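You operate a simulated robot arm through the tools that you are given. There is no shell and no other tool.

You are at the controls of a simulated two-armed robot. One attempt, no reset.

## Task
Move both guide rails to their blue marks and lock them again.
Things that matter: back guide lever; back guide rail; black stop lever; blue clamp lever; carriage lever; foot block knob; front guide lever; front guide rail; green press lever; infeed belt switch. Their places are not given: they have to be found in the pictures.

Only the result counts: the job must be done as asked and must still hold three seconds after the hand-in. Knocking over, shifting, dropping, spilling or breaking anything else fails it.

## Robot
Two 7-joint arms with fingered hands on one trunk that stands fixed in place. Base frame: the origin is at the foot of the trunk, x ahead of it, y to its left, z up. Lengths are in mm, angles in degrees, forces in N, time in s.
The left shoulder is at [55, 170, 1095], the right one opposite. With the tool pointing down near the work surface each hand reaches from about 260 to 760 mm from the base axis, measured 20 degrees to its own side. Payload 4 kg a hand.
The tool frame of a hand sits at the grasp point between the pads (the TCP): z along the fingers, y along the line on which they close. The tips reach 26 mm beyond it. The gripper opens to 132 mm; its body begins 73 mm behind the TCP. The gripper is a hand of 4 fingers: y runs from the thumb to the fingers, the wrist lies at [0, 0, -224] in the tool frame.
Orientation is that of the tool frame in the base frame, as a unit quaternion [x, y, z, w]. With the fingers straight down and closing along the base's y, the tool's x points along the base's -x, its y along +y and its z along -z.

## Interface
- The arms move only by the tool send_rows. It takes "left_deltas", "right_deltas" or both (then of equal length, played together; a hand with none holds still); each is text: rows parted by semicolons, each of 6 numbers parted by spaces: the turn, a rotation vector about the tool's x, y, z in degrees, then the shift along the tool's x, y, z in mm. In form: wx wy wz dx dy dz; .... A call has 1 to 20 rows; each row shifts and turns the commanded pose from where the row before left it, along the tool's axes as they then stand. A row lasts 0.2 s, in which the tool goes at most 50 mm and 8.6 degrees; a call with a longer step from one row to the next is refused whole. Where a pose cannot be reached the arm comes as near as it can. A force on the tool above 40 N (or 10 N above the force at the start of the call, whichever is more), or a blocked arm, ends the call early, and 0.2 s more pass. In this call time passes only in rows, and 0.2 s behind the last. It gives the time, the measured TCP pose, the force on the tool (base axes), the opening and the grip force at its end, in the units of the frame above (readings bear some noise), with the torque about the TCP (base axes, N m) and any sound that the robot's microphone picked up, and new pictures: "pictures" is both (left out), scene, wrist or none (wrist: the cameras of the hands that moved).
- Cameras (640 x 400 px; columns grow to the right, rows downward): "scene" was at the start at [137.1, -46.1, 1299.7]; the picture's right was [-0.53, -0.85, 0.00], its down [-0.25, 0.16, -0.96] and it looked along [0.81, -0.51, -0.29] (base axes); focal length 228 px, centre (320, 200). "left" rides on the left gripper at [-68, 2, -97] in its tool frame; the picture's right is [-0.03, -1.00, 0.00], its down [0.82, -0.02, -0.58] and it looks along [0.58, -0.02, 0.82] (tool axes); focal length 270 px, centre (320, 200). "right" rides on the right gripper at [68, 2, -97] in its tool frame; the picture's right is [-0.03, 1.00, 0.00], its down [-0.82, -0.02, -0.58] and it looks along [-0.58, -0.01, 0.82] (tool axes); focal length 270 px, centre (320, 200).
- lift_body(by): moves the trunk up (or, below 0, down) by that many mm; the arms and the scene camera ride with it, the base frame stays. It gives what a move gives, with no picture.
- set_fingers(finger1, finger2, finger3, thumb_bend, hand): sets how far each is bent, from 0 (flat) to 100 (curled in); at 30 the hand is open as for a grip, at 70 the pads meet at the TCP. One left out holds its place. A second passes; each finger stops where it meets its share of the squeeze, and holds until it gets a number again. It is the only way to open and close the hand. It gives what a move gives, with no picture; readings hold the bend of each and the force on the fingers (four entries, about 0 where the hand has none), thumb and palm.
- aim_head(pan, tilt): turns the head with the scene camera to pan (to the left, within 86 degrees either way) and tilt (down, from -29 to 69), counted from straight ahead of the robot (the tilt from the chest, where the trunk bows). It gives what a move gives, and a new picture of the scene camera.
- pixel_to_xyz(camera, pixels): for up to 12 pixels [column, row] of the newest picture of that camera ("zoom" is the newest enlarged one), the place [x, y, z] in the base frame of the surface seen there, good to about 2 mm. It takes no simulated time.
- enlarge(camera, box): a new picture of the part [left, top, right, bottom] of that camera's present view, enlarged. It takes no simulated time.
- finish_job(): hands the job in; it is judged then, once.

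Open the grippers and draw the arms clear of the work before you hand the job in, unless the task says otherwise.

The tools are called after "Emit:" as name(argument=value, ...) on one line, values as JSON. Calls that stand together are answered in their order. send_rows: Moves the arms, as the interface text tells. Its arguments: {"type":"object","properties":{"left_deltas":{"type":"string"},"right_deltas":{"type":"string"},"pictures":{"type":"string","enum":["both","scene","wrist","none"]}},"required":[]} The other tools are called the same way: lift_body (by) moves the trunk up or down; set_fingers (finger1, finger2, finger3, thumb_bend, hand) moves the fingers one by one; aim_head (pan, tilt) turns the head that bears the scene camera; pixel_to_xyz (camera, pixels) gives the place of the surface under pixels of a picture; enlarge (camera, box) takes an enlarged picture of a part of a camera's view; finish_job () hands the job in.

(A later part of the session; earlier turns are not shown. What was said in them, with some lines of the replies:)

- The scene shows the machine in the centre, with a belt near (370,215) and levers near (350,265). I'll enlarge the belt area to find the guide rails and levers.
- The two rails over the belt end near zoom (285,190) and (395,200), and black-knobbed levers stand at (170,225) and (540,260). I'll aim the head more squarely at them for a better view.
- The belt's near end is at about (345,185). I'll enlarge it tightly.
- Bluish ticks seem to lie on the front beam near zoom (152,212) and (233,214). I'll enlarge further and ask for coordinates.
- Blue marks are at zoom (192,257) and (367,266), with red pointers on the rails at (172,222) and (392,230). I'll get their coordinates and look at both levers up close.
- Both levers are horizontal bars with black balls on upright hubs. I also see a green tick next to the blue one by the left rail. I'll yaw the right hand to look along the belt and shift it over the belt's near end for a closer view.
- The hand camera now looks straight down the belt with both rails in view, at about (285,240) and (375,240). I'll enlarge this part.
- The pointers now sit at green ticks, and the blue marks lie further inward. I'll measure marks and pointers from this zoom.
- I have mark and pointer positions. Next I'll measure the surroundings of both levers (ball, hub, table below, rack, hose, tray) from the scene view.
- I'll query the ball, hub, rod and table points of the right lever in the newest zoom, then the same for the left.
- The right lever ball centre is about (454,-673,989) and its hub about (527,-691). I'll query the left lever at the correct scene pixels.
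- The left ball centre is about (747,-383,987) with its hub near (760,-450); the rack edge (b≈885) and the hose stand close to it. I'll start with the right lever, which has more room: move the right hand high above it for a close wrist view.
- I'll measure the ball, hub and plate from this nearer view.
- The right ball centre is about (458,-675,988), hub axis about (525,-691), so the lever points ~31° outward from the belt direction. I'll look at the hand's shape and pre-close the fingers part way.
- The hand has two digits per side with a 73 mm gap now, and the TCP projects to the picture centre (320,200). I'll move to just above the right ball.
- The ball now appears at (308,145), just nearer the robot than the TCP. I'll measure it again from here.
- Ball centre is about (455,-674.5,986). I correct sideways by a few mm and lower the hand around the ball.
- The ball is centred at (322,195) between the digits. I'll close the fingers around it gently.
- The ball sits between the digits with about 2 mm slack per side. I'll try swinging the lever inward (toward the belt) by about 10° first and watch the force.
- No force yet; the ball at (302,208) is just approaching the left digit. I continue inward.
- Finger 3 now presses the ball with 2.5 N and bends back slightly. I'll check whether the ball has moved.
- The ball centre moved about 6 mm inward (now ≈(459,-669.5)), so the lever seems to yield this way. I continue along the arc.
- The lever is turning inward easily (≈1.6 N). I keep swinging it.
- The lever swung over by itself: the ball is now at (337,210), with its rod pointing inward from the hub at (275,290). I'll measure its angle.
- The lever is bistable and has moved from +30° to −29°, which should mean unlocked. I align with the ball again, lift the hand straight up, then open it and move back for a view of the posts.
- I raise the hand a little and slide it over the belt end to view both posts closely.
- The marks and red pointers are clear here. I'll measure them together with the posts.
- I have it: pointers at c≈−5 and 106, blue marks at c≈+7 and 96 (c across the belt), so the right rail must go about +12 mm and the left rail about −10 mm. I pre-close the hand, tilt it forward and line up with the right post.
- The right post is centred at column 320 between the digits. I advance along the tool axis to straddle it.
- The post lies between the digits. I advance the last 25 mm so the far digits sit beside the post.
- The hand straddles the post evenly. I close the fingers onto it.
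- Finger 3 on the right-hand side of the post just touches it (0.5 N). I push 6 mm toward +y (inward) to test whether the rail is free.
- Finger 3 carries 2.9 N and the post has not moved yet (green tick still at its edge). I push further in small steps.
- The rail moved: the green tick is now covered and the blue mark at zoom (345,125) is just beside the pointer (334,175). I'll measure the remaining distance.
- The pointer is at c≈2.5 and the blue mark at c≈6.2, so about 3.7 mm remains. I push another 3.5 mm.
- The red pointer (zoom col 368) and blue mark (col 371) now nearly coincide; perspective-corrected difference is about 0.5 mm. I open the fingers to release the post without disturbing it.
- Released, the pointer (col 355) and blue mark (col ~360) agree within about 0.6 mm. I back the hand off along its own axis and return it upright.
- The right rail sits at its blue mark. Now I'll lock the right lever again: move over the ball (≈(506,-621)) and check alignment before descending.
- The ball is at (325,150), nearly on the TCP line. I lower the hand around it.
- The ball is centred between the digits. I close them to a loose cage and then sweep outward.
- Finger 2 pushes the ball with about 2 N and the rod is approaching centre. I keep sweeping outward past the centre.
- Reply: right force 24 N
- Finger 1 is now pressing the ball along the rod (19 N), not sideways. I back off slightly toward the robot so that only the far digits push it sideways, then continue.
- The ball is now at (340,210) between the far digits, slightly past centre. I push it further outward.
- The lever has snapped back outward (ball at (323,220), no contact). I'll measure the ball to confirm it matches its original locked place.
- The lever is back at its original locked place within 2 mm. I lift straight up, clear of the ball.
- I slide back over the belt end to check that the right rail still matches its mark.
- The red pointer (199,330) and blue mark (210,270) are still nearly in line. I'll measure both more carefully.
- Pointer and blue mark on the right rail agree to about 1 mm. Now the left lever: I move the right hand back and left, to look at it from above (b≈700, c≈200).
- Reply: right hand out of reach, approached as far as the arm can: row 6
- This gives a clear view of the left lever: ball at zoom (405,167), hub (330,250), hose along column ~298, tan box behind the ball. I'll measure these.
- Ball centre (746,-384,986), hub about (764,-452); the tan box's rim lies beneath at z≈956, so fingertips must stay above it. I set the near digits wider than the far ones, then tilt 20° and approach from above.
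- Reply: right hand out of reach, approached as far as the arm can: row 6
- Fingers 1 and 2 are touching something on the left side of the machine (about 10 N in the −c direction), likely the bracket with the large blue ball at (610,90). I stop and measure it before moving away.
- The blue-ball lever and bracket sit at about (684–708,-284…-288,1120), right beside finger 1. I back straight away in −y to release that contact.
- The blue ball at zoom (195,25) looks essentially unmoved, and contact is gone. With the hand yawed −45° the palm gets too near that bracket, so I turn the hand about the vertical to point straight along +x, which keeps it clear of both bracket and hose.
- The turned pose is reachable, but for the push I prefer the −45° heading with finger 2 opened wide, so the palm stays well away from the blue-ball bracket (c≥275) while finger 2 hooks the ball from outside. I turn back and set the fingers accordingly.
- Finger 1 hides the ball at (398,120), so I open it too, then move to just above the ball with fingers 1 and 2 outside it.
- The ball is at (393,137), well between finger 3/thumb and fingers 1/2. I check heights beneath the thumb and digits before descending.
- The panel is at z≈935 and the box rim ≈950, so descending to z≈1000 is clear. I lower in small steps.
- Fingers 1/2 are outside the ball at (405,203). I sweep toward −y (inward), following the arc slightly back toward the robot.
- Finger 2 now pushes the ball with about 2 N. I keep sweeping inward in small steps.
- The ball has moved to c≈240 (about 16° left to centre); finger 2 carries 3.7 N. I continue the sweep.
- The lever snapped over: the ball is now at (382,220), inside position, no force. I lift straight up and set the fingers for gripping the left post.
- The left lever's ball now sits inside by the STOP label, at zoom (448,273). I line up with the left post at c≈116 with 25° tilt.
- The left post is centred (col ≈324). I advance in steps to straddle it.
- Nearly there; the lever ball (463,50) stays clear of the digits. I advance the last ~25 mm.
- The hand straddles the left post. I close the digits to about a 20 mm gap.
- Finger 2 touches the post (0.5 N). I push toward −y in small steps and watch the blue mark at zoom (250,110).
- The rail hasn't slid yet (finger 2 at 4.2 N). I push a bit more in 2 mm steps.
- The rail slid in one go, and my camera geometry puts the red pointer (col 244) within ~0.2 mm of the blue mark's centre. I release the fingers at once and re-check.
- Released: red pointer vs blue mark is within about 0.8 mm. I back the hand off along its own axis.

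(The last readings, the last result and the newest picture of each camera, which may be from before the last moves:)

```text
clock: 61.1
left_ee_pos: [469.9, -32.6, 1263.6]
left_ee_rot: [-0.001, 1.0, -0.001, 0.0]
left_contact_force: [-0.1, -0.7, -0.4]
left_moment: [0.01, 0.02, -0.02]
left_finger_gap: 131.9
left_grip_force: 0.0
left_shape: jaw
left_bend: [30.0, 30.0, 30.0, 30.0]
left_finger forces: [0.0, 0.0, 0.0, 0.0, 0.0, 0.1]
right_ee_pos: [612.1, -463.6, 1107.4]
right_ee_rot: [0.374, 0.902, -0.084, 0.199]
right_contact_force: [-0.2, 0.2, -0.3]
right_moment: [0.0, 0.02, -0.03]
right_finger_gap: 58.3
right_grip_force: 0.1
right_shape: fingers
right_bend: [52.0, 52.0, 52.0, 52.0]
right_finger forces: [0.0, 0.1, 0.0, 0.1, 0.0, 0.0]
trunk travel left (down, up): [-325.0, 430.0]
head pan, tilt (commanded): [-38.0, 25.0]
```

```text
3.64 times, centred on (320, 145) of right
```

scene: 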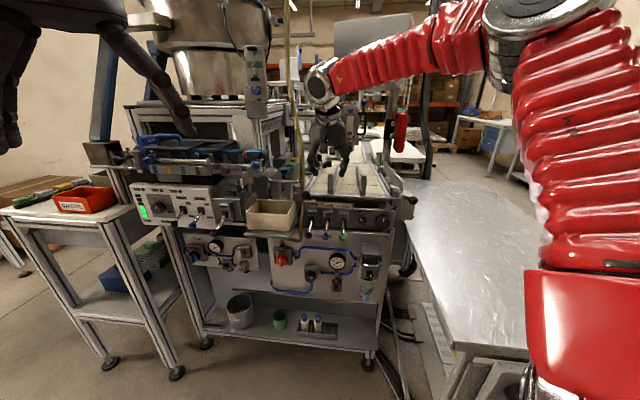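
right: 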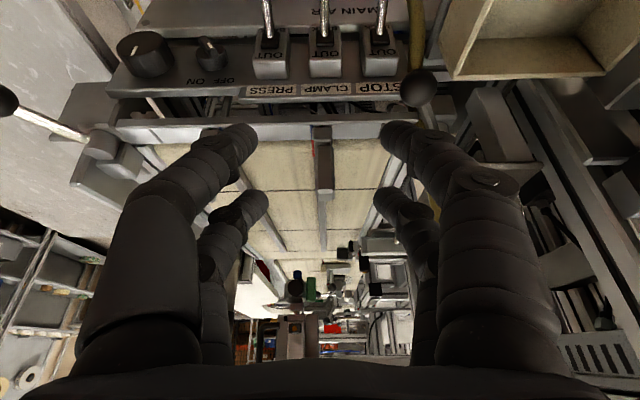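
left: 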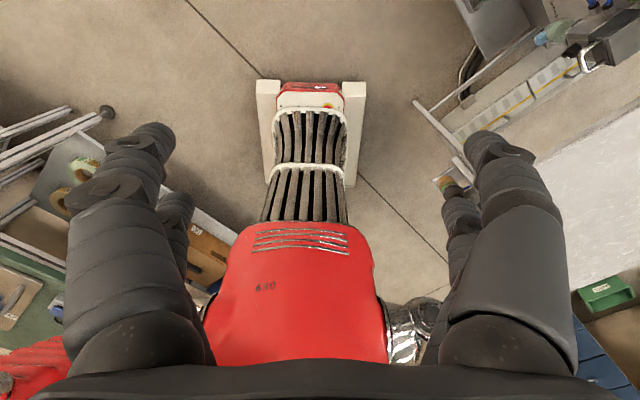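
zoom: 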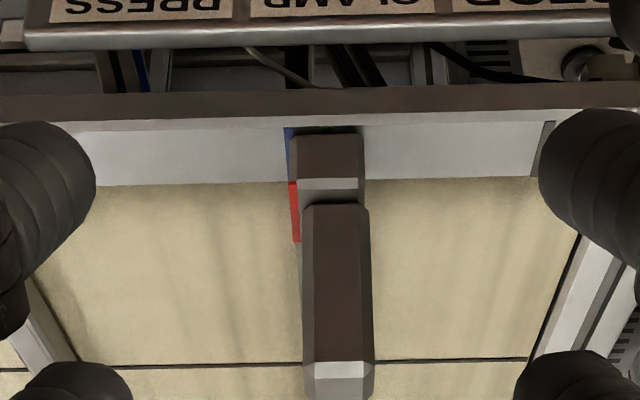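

Both rails are at their marks. Now to lock the left lever I need to push its ball outward: I set finger 3 past the middle as the pusher, with fingers 1 and 2 wide open.

Emit:
set_fingers(hand="right", finger1=26, finger2=26, finger3=75, thumb_bend=54)

Emit:
pixel_to_xyz(camera="right", pixels=[[420, 86], [412, 80], [428, 92], [425, 110], [300, 130]])

Emit:
enlarge(camera="right", box=[0, 0, 640, 400])

```text
clock: 62.1
left_ee_pos: [470.4, -32.8, 1263.3]
left_ee_rot: [0.0, 1.0, 0.001, 0.001]
left_contact_force: [0.0, 0.6, -0.1]
left_moment: [0.0, 0.0, 0.03]
left_finger_gap: 131.7
left_grip_force: 0.0
left_shape: jaw
left_bend: [30.0, 30.0, 30.0, 30.0]
left_finger forces: [0.1, 0.1, 0.0, 0.1, 0.0, 0.1]
right_ee_pos: [613.1, -464.1, 1106.1]
right_ee_rot: [0.373, 0.902, -0.082, 0.2]
right_contact_force: [0.7, -0.5, -0.5]
right_moment: [0.0, 0.0, -0.03]
right_finger_gap: 97.1
right_grip_force: 0.1
right_shape: fingers
right_bend: [26.0, 26.0, 75.0, 54.0]
right_finger forces: [0.0, 0.1, 0.1, 0.1, 0.1, 0.0]
trunk travel left (down, up): [-325.0, 430.0]
head pan, tilt (commanded): [-38.0, 25.0]
```

```text
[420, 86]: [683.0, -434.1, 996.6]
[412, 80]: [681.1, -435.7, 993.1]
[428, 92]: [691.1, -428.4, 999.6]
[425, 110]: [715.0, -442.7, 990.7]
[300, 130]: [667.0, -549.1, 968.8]
```

```text
1.00 times, centred on (320, 200) of right (not enlarged: the box is as wide or as high as the picture)
```

zoom: 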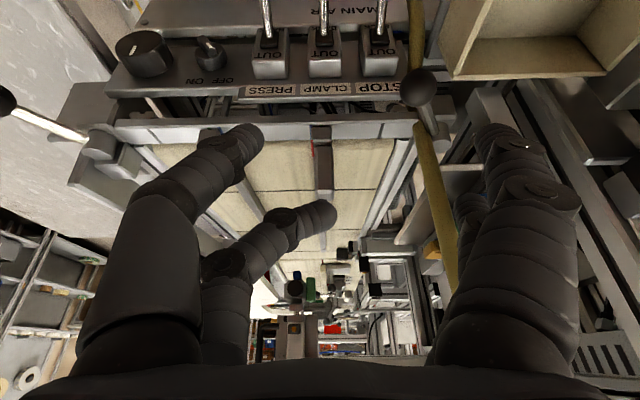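

Finger 3's tip now sits at (325,210), a little past centre; the ball centre is about (692,-437,986). I move above it with finger 3 on its inner side.

Emit:
send_rows(right_deltas="0 5 0 0 14.9 0; 0 0 0 1.8 14.9 19; 0 0 0 1.8 14.8 19; 0 0 0 1.8 0 19.5", pictures="both")

```text
clock: 63.1
left_ee_pos: [470.1, -32.6, 1263.2]
left_ee_rot: [0.0, 1.0, 0.0, 0.0]
left_contact_force: [0.5, 0.2, -1.0]
left_moment: [-0.03, -0.02, 0.01]
left_finger_gap: 132.0
left_grip_force: 0.2
left_shape: jaw
left_bend: [30.0, 30.0, 30.0, 30.0]
left_finger forces: [0.0, 0.1, 0.0, 0.0, 0.1, 0.0]
right_ee_pos: [652.3, -443.2, 1049.5]
right_ee_rot: [0.376, 0.91, -0.066, 0.161]
right_contact_force: [-1.0, -0.3, 0.0]
right_moment: [0.02, -0.02, 0.0]
right_finger_gap: 97.1
right_grip_force: 0.0
right_shape: fingers
right_bend: [26.0, 26.0, 75.0, 54.0]
right_finger forces: [0.1, 0.1, 0.0, 0.0, 0.0, 0.0]
trunk travel left (down, up): [-325.0, 430.0]
head pan, tilt (commanded): [-38.0, 25.0]
```

scene: 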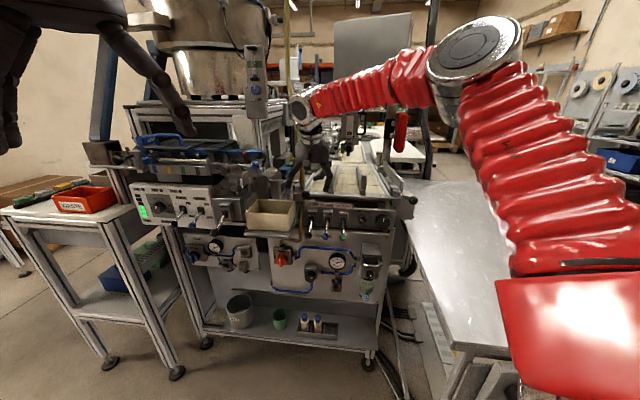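
right: 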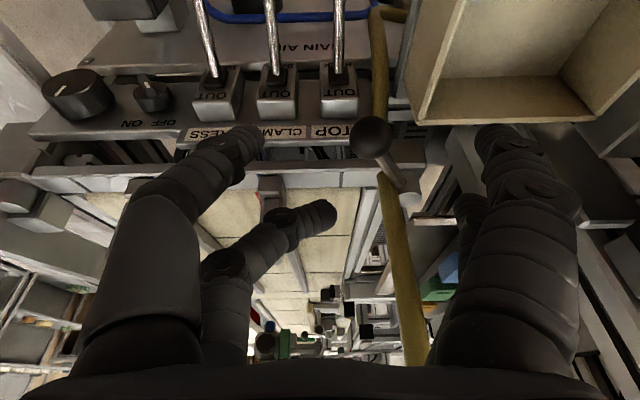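

The ball at (370,138) is to the right of finger 3's tip (335,212), as wanted. I descend to z≈998.

Emit:
send_rows(right_deltas="0 0 0 4.1 0 12.2; 0 0 0 4.1 0 12.2; 0 0 0 4.1 0 12.2; 0 0 0 4.1 0 12.2", pictures="wrist")

```text
clock: 64.1
left_ee_pos: [471.2, -32.6, 1262.6]
left_ee_rot: [0.0, 1.0, 0.0, -0.001]
left_contact_force: [0.8, 0.2, -0.5]
left_moment: [0.01, 0.0, -0.02]
left_finger_gap: 131.9
left_grip_force: 0.1
left_shape: jaw
left_bend: [30.0, 30.0, 30.0, 30.0]
left_finger forces: [0.0, 0.0, 0.0, 0.0, 0.1, 0.0]
right_ee_pos: [655.5, -444.8, 998.1]
right_ee_rot: [0.376, 0.91, -0.066, 0.161]
right_contact_force: [0.4, -0.6, 0.2]
right_moment: [-0.01, -0.02, 0.01]
right_finger_gap: 97.2
right_grip_force: 0.1
right_shape: fingers
right_bend: [26.0, 26.0, 75.0, 54.0]
right_finger forces: [0.0, 0.0, 0.1, 0.1, 0.0, 0.0]
trunk travel left (down, up): [-325.0, 430.0]
head pan, tilt (commanded): [-38.0, 25.0]
```

right: 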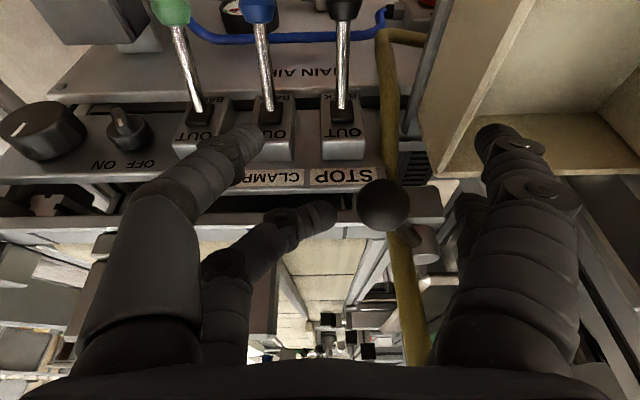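

Clear. I sweep finger 3 toward +y (outward) against the ball in small steps.

Emit:
send_rows(right_deltas="0 0 0 0 4 0; 0 0 0 0 4 0; 0 0 0 0.5 4 0; 0 0 0 1 4 0; 0 0 0 1 4 0", pictures="wrist")

```text
clock: 65.3
left_ee_pos: [469.6, -32.1, 1263.6]
left_ee_rot: [-0.001, 1.0, -0.001, 0.001]
left_contact_force: [-0.1, -0.4, 0.8]
left_moment: [0.0, -0.02, 0.01]
left_finger_gap: 132.2
left_grip_force: 0.0
left_shape: jaw
left_bend: [30.0, 30.0, 30.0, 30.0]
left_finger forces: [0.0, 0.0, 0.0, 0.1, 0.1, 0.0]
right_ee_pos: [666.5, -428.7, 998.5]
right_ee_rot: [0.378, 0.91, -0.067, 0.16]
right_contact_force: [-3.7, -2.2, 2.1]
right_moment: [-0.07, -0.04, -0.04]
right_finger_gap: 97.3
right_grip_force: 1.7
right_shape: fingers
right_bend: [26.0, 26.0, 75.0, 54.0]
right_finger forces: [0.0, 0.1, 3.8, 0.0, 0.1, 0.0]
trunk travel left (down, up): [-325.0, 430.0]
head pan, tilt (commanded): [-38.0, 25.0]
```

right: 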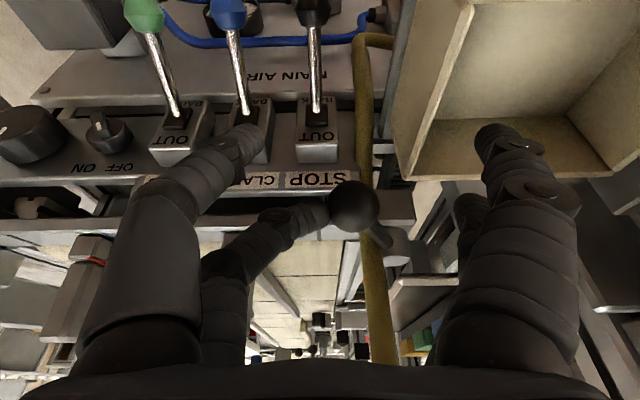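

Finger 3 presses the ball with 3.8 N at (340,205). I continue outward.

Emit:
send_rows(right_deltas="0 0 0 1.5 4 0.5; 0 0 0 1.5 4 0.5; 0 0 0 1.5 4 0.5; 0 0 0 1 4 0.5; 0 0 0 1 4 0", pictures="wrist")

```text
clock: 66.5
left_ee_pos: [471.4, -32.7, 1262.1]
left_ee_rot: [0.0, 1.0, 0.0, 0.001]
left_contact_force: [0.0, 0.5, -0.2]
left_moment: [0.03, 0.0, 0.01]
left_finger_gap: 132.0
left_grip_force: 0.1
left_shape: jaw
left_bend: [30.0, 30.0, 30.0, 30.0]
left_finger forces: [0.0, 0.0, 0.1, 0.0, 0.0, 0.0]
right_ee_pos: [675.7, -409.8, 993.4]
right_ee_rot: [0.377, 0.91, -0.067, 0.161]
right_contact_force: [-2.4, -1.0, 1.3]
right_moment: [0.01, -0.02, -0.04]
right_finger_gap: 97.0
right_grip_force: 0.6
right_shape: fingers
right_bend: [26.0, 26.0, 75.0, 54.0]
right_finger forces: [0.0, 0.0, 1.5, 0.1, 0.0, 0.1]
trunk travel left (down, up): [-325.0, 430.0]
head pan, tilt (commanded): [-38.0, 25.0]
```

right: 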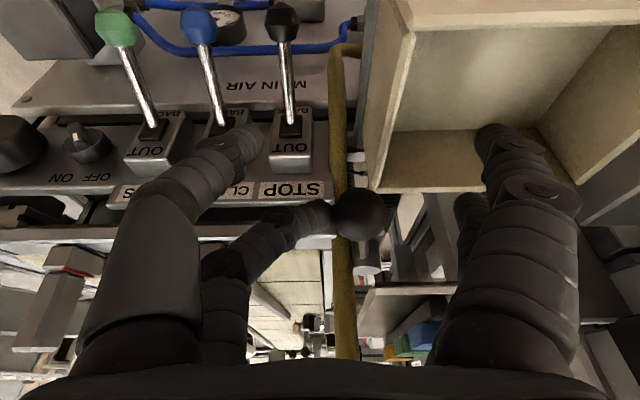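

The lever is about at its centre (ball (362,215) above hub (365,255)). I push on past centre.

Emit:
send_rows(right_deltas="0 0 0 0 4 0; 0 0 0 0 4 -0.5; 0 0 0 -0.5 4 -0.5; 0 0 0 -0.5 4 0", pictures="wrist")

```text
clock: 67.5
left_ee_pos: [470.6, -33.5, 1262.8]
left_ee_rot: [0.0, 1.0, -0.001, 0.0]
left_contact_force: [-0.3, -0.3, 0.7]
left_moment: [-0.02, 0.01, -0.03]
left_finger_gap: 132.0
left_grip_force: 0.0
left_shape: jaw
left_bend: [30.0, 30.0, 30.0, 30.0]
left_finger forces: [0.0, 0.0, 0.0, 0.0, 0.0, 0.0]
right_ee_pos: [688.8, -397.7, 995.5]
right_ee_rot: [0.377, 0.91, -0.066, 0.161]
right_contact_force: [-0.8, 0.5, 1.0]
right_moment: [0.01, 0.02, -0.04]
right_finger_gap: 97.0
right_grip_force: 0.1
right_shape: fingers
right_bend: [26.0, 26.0, 75.0, 54.0]
right_finger forces: [0.0, 0.0, 0.1, 0.1, 0.0, 0.1]
trunk travel left (down, up): [-325.0, 430.0]
head pan, tilt (commanded): [-38.0, 25.0]
```

right: 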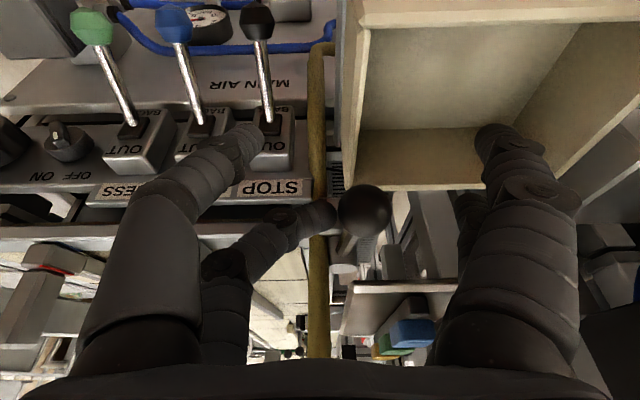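

The ball is just past centre (c≈230) with no force on finger 3. I push a little more and check.

Emit:
send_rows(right_deltas="0 0 0 -0.5 3 0; 0 0 0 -0.5 3 0", pictures="wrist")

```text
clock: 68.1
left_ee_pos: [470.8, -34.0, 1262.3]
left_ee_rot: [-0.001, 1.0, 0.0, 0.0]
left_contact_force: [0.2, -0.9, 0.3]
left_moment: [0.0, -0.01, -0.01]
left_finger_gap: 132.0
left_grip_force: 0.0
left_shape: jaw
left_bend: [30.0, 30.0, 30.0, 30.0]
left_finger forces: [0.0, 0.1, 0.0, 0.1, 0.0, 0.0]
right_ee_pos: [693.4, -395.3, 997.0]
right_ee_rot: [0.377, 0.91, -0.067, 0.16]
right_contact_force: [1.4, -0.6, 0.9]
right_moment: [0.0, 0.01, -0.02]
right_finger_gap: 97.3
right_grip_force: 0.0
right_shape: fingers
right_bend: [26.0, 26.0, 75.0, 54.0]
right_finger forces: [0.1, 0.0, 0.0, 0.0, 0.0, 0.1]
trunk travel left (down, up): [-325.0, 430.0]
head pan, tilt (commanded): [-38.0, 25.0]
```

right: 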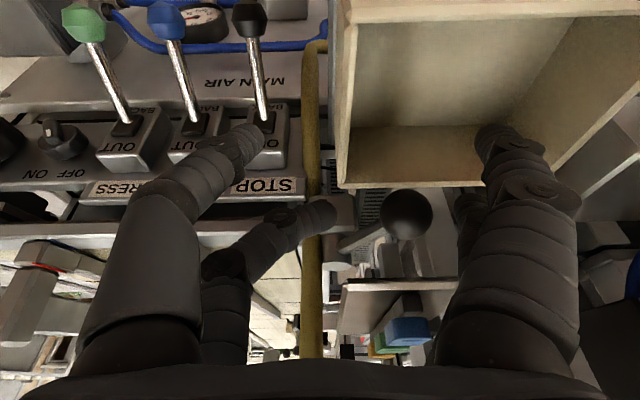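

The lever snapped outward: the ball is now at (408,215). I'll confirm its position and lift the hand straight up.

Emit:
pixel_to_xyz(camera="right", pixels=[[408, 212], [370, 240], [408, 200]])

Emit:
send_rows(right_deltas="0 0 0 -6.8 -3 -19; 0 0 0 -8.5 -5 -23.5; 0 0 0 -8.5 -6 -23.5; 0 0 0 -10 -8 -27.5; 0 0 0 0 -30 -5; 0 0 0 10 -30 -10", pictures="both")

```text
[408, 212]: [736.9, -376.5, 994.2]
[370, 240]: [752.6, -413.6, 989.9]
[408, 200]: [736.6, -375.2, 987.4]
```

```text
clock: 69.5
left_ee_pos: [468.8, -32.4, 1263.3]
left_ee_rot: [0.001, 1.0, 0.0, 0.0]
left_contact_force: [-0.2, 0.7, 1.3]
left_moment: [0.01, 0.01, -0.01]
left_finger_gap: 132.0
left_grip_force: 0.1
left_shape: jaw
left_bend: [30.0, 30.0, 30.0, 30.0]
left_finger forces: [0.1, 0.0, 0.0, 0.1, 0.0, 0.0]
right_ee_pos: [623.2, -442.9, 1107.6]
right_ee_rot: [0.377, 0.91, -0.067, 0.16]
right_contact_force: [1.0, 0.0, 0.3]
right_moment: [-0.03, -0.03, 0.0]
right_finger_gap: 97.2
right_grip_force: 0.0
right_shape: fingers
right_bend: [26.0, 26.0, 75.0, 54.0]
right_finger forces: [0.0, 0.0, 0.0, 0.0, 0.0, 0.0]
trunk travel left (down, up): [-325.0, 430.0]
head pan, tilt (commanded): [-38.0, 25.0]
```

scene: 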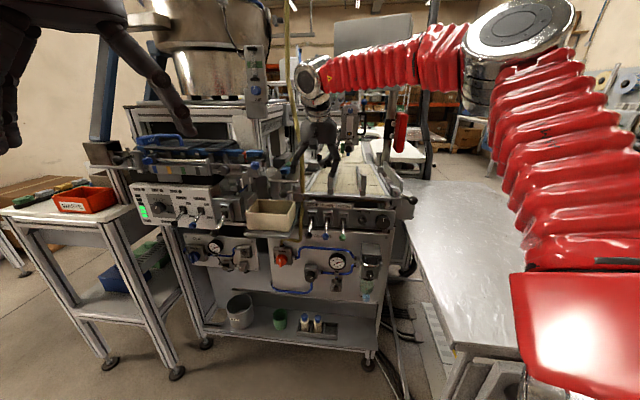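
right: 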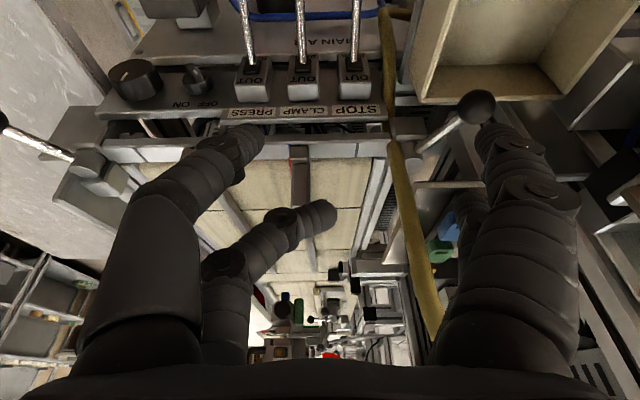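

The left ball is back at its original locked position. I open the hand, straighten it and go to the viewing pose over the belt centre to verify both rails.

Emit:
set_fingers(hand="right", finger1=30, finger2=30, finger3=30, thumb_bend=30)

Emit:
send_rows(right_deltas="0 6.7 0 0 -25 0; 0 6.7 0 0 -25 0; 0 6.6 0 0 -27 0; 0 0 0 -12 0 0; 0 0 0 -12 0 0", pictures="wrist")

Emit:
enlarge(camera="right", box=[230, 130, 410, 230])

```text
clock: 70.5
left_ee_pos: [470.4, -32.8, 1263.4]
left_ee_rot: [0.0, 1.0, 0.0, 0.0]
left_contact_force: [-0.5, 0.1, 0.3]
left_moment: [-0.02, -0.04, 0.04]
left_finger_gap: 131.9
left_grip_force: 0.0
left_shape: jaw
left_bend: [30.0, 30.0, 30.0, 30.0]
left_finger forces: [0.0, 0.0, 0.0, 0.1, 0.0, 0.1]
right_ee_pos: [625.1, -442.4, 1106.0]
right_ee_rot: [0.377, 0.91, -0.067, 0.16]
right_contact_force: [-0.6, 0.2, 0.5]
right_moment: [-0.01, 0.0, 0.02]
right_finger_gap: 133.0
right_grip_force: 0.0
right_shape: fingers
right_bend: [30.0, 30.0, 30.0, 30.0]
right_finger forces: [0.0, 0.1, 0.1, 0.0, 0.1, 0.1]
trunk travel left (down, up): [-325.0, 430.0]
head pan, tilt (commanded): [-38.0, 25.0]
```

```text
clock: 71.7
left_ee_pos: [470.8, -33.5, 1263.2]
left_ee_rot: [0.001, 1.0, 0.0, -0.001]
left_contact_force: [-0.9, 1.1, 0.5]
left_moment: [0.0, -0.02, -0.02]
left_finger_gap: 131.8
left_grip_force: 0.1
left_shape: jaw
left_bend: [30.0, 30.0, 30.0, 30.0]
left_finger forces: [0.1, 0.0, 0.1, 0.0, 0.0, 0.0]
right_ee_pos: [586.6, -516.2, 1105.8]
right_ee_rot: [0.383, 0.924, -0.001, -0.001]
right_contact_force: [-0.1, 0.6, -0.7]
right_moment: [0.03, 0.01, 0.03]
right_finger_gap: 133.1
right_grip_force: 0.2
right_shape: fingers
right_bend: [30.0, 30.0, 30.0, 30.0]
right_finger forces: [0.0, 0.0, 0.0, 0.1, 0.0, 0.0]
trunk travel left (down, up): [-325.0, 430.0]
head pan, tilt (commanded): [-38.0, 25.0]
```

right: 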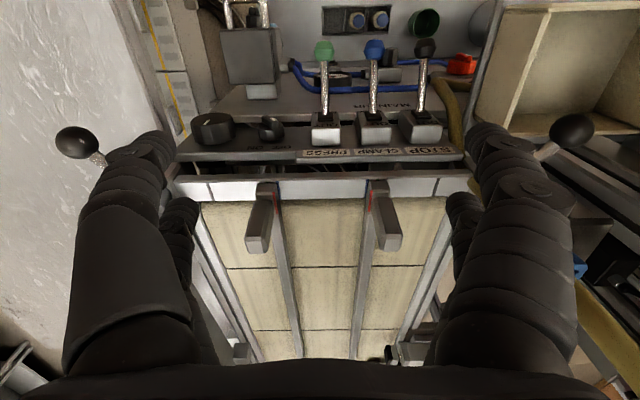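

```text
3.56 times, centred on (320, 180) of right
```

zoom: 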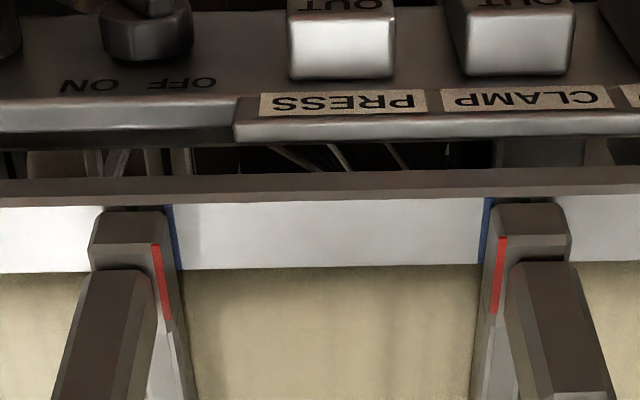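

Both pointers appear in line with the blue marks. I'll zoom on each to compute residual offsets.

Emit:
enlarge(camera="right", box=[240, 170, 300, 215])

Emit:
enlarge(camera="right", box=[340, 170, 400, 215])

```text
8.89 times, centred on (270, 192) of right
```

zoom: 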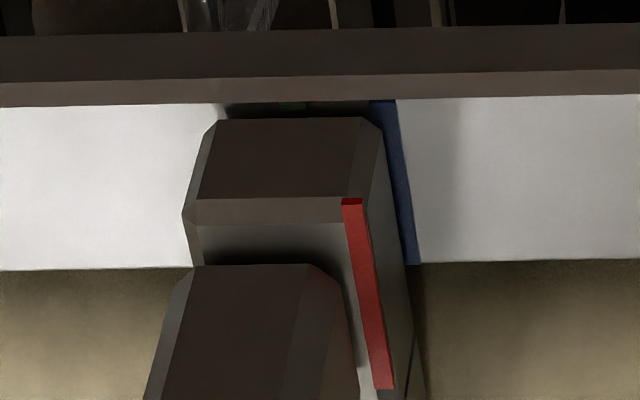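

```text
8.89 times, centred on (370, 192) of right
```

zoom: 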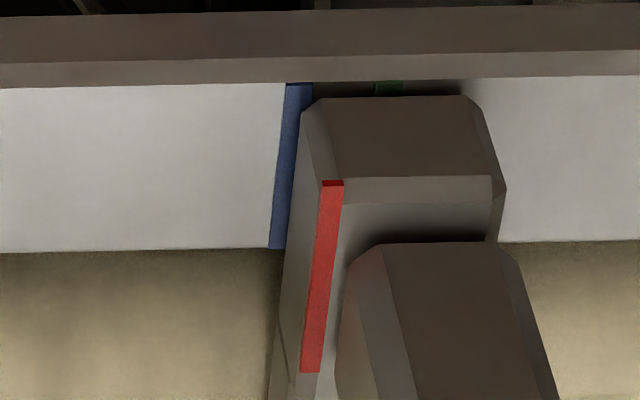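

Both pointers are within about 1 mm of their blue marks. I move the hand up and away, then inspect the scene for anything disturbed (blue-ball lever, hose, switch knobs).

Emit:
send_rows(right_deltas="0 0 0 20 0 -30; 0 0 0 25 -10 -35; 0 0 0 30 -15 -30; 0 0 0 30 -15 0; 0 0 0 30 -20 0; 0 0 -7.5 30 -10 0; 0 0 -7.5 0 0 0; 0 0 -7.5 0 0 0; 0 0 -7.5 0 0 0; 0 0 -7.5 0 0 0; 0 0 -7.5 0 0 0", pictures="both")

Emit:
enlarge(camera="scene", box=[280, 140, 430, 240])

Emit:
enlarge(camera="scene", box=[230, 160, 330, 240])

Emit:
enlarge(camera="scene", box=[130, 130, 290, 230])

```text
clock: 74.1
left_ee_pos: [470.7, -33.1, 1263.3]
left_ee_rot: [0.001, 1.0, 0.0, 0.001]
left_contact_force: [-1.6, 0.3, 0.4]
left_moment: [0.0, -0.02, 0.0]
left_finger_gap: 131.8
left_grip_force: 0.0
left_shape: jaw
left_bend: [30.0, 30.0, 30.0, 30.0]
left_finger forces: [0.1, 0.0, 0.0, 0.0, 0.0, 0.0]
right_ee_pos: [421.3, -449.1, 1200.4]
right_ee_rot: [-0.001, 1.0, 0.0, 0.0]
right_contact_force: [-0.4, -0.4, 0.1]
right_moment: [-0.02, 0.04, -0.01]
right_finger_gap: 133.2
right_grip_force: 0.0
right_shape: fingers
right_bend: [30.0, 30.0, 30.0, 30.0]
right_finger forces: [0.1, 0.1, 0.1, 0.1, 0.0, 0.1]
trunk travel left (down, up): [-325.0, 430.0]
head pan, tilt (commanded): [-38.0, 25.0]
```

scene: 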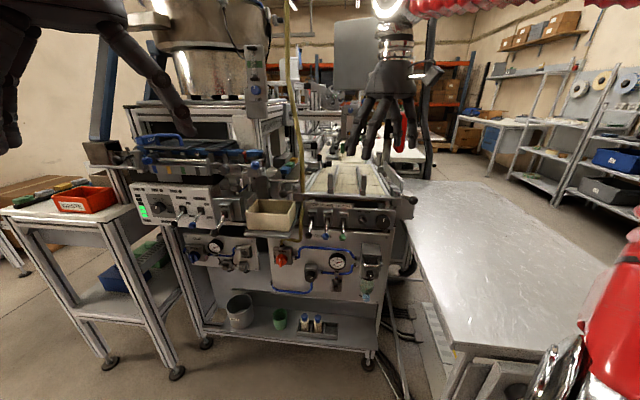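
right: 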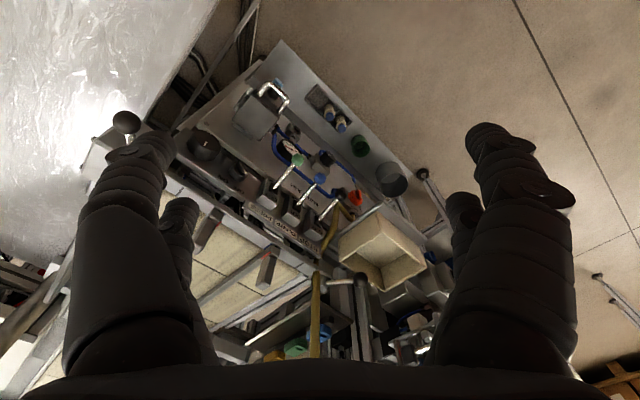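

```text
4.00 times, centred on (355, 190) of scene
```

zoom: 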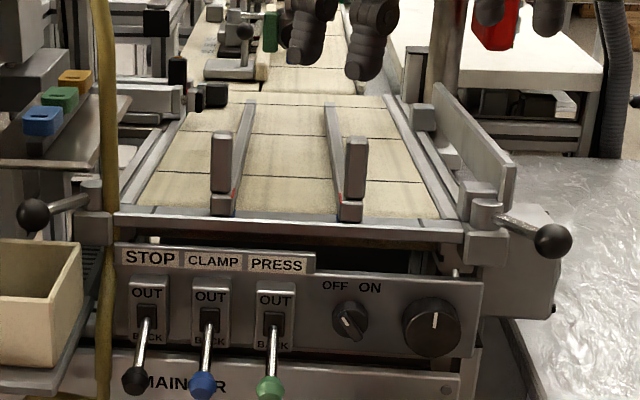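

```text
5.00 times, centred on (280, 200) of scene
```

zoom: 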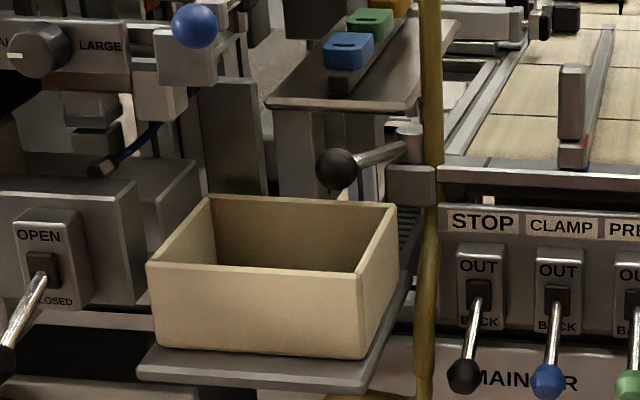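

```text
4.00 times, centred on (210, 180) of scene
```

zoom: 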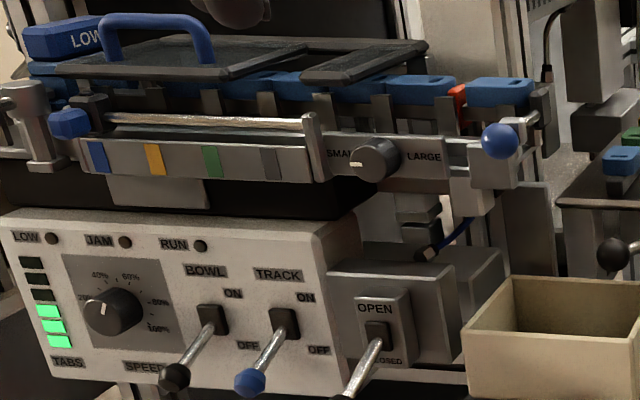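

Levers, switches, box and hose look as at the start. To compare the blue-ball lever exactly, I return the head to its starting aim and take the same enlargement as at the beginning.

Emit:
aim_head(pan=-32.2, tilt=17.0)

Emit:
enlarge(camera="scene", box=[130, 150, 330, 290])

Emit:
enlarge(camera="scene", box=[270, 150, 460, 290])

```text
clock: 74.8
left_ee_pos: [469.1, -32.9, 1262.1]
left_ee_rot: [0.0, 1.0, 0.0, 0.0]
left_contact_force: [-0.5, 0.2, -0.2]
left_moment: [0.02, 0.03, -0.02]
left_finger_gap: 132.1
left_grip_force: 0.1
left_shape: jaw
left_bend: [30.0, 30.0, 30.0, 30.0]
left_finger forces: [0.0, 0.0, 0.1, 0.0, 0.1, 0.0]
right_ee_pos: [419.1, -447.4, 1200.2]
right_ee_rot: [0.001, 1.0, 0.0, 0.0]
right_contact_force: [0.9, 0.9, 0.8]
right_moment: [0.01, 0.0, -0.03]
right_finger_gap: 133.2
right_grip_force: 0.0
right_shape: fingers
right_bend: [30.0, 30.0, 30.0, 30.0]
right_finger forces: [0.0, 0.1, 0.0, 0.0, 0.0, 0.0]
trunk travel left (down, up): [-325.0, 430.0]
head pan, tilt (commanded): [-32.2, 17.0]
```

scene: 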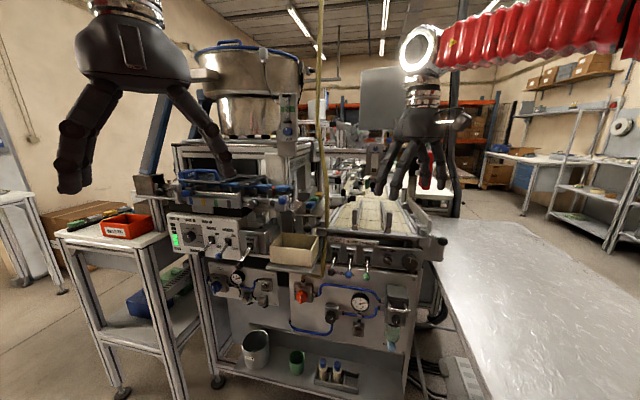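

```text
2.86 times, centred on (230, 220) of scene
```

zoom: 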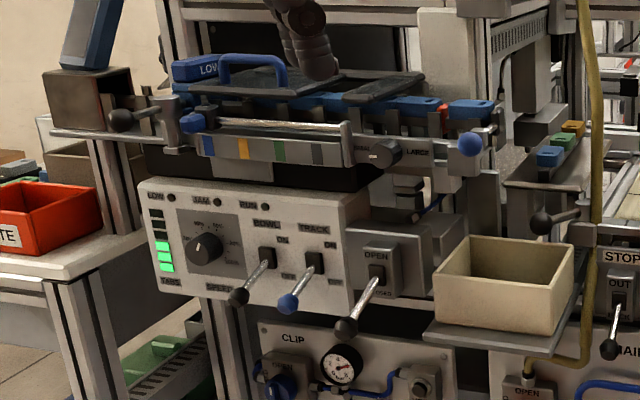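

```text
2.86 times, centred on (365, 220) of scene
```

zoom: 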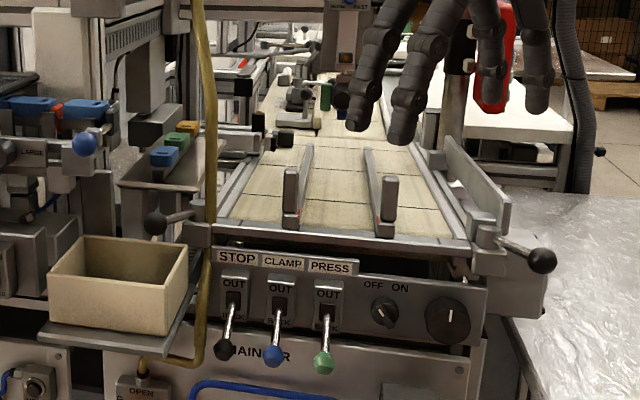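

Comparing with the first pictures, the blue ball of the feeder bracket is at zoom (470,144) versus about (473,142) at the start; static items coincide. I'll look closely at that lever to judge whether it was shifted.

Emit:
enlarge(camera="scene", box=[262, 180, 312, 220])

Emit:
pixel_to_xyz(camera="zoom", pixels=[[320, 200], [265, 200], [300, 200], [280, 240], [320, 150], [350, 170], [380, 150], [300, 290], [250, 150], [230, 260]])

```text
10.00 times, centred on (287, 200) of scene
```

zoom: 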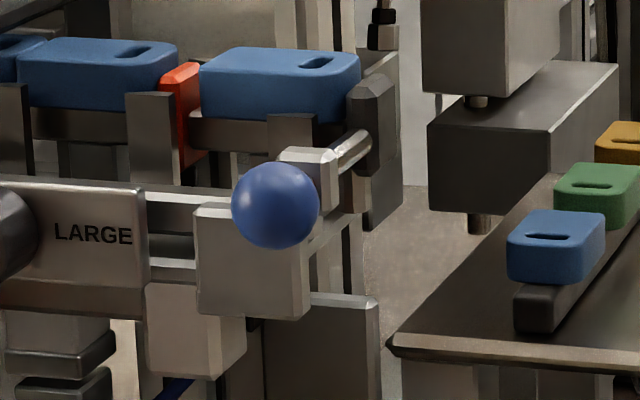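

```text
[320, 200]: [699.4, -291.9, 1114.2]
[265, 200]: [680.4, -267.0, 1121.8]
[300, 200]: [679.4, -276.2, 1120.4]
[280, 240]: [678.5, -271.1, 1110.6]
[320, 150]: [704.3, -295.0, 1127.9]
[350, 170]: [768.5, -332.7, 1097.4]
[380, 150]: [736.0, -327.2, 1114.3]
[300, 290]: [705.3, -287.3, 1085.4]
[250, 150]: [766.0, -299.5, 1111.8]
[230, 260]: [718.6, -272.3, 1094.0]
```

Its hub, rod and plate look intact and seated, and any difference is at about my reading error. Both guide levers are back in their locked positions, both pointers are at the blue marks within about 1 mm, and the hands are open and clear, so I hand the job in.

Emit:
finish_job()

```text
The job is handed in.
```

I moved both guide rails to their blue marks and put both levers back in their original locked positions. I have handed the job in but not seen the verdict.

- **Rails:** each red pointer sits within about 1 mm of the centre of its blue mark, checked with the hand camera after both levers were locked.
- **Levers:** both snapped fully back, and each ball is within a few millimetres of where it started.
- **Possible disturbance:** while I was reaching for the left lever, the right hand pressed with about 10 N against the bracket with the blue ball at the right end of the feeder. In later pictures that ball may sit 1–4 mm from its original spot. That is close to my reading error, so I can't rule out a small shift.
- **Other controls:** the switches, the tan box and the yellow hose look as they did at the start.

Both hands are open and clear of the work.
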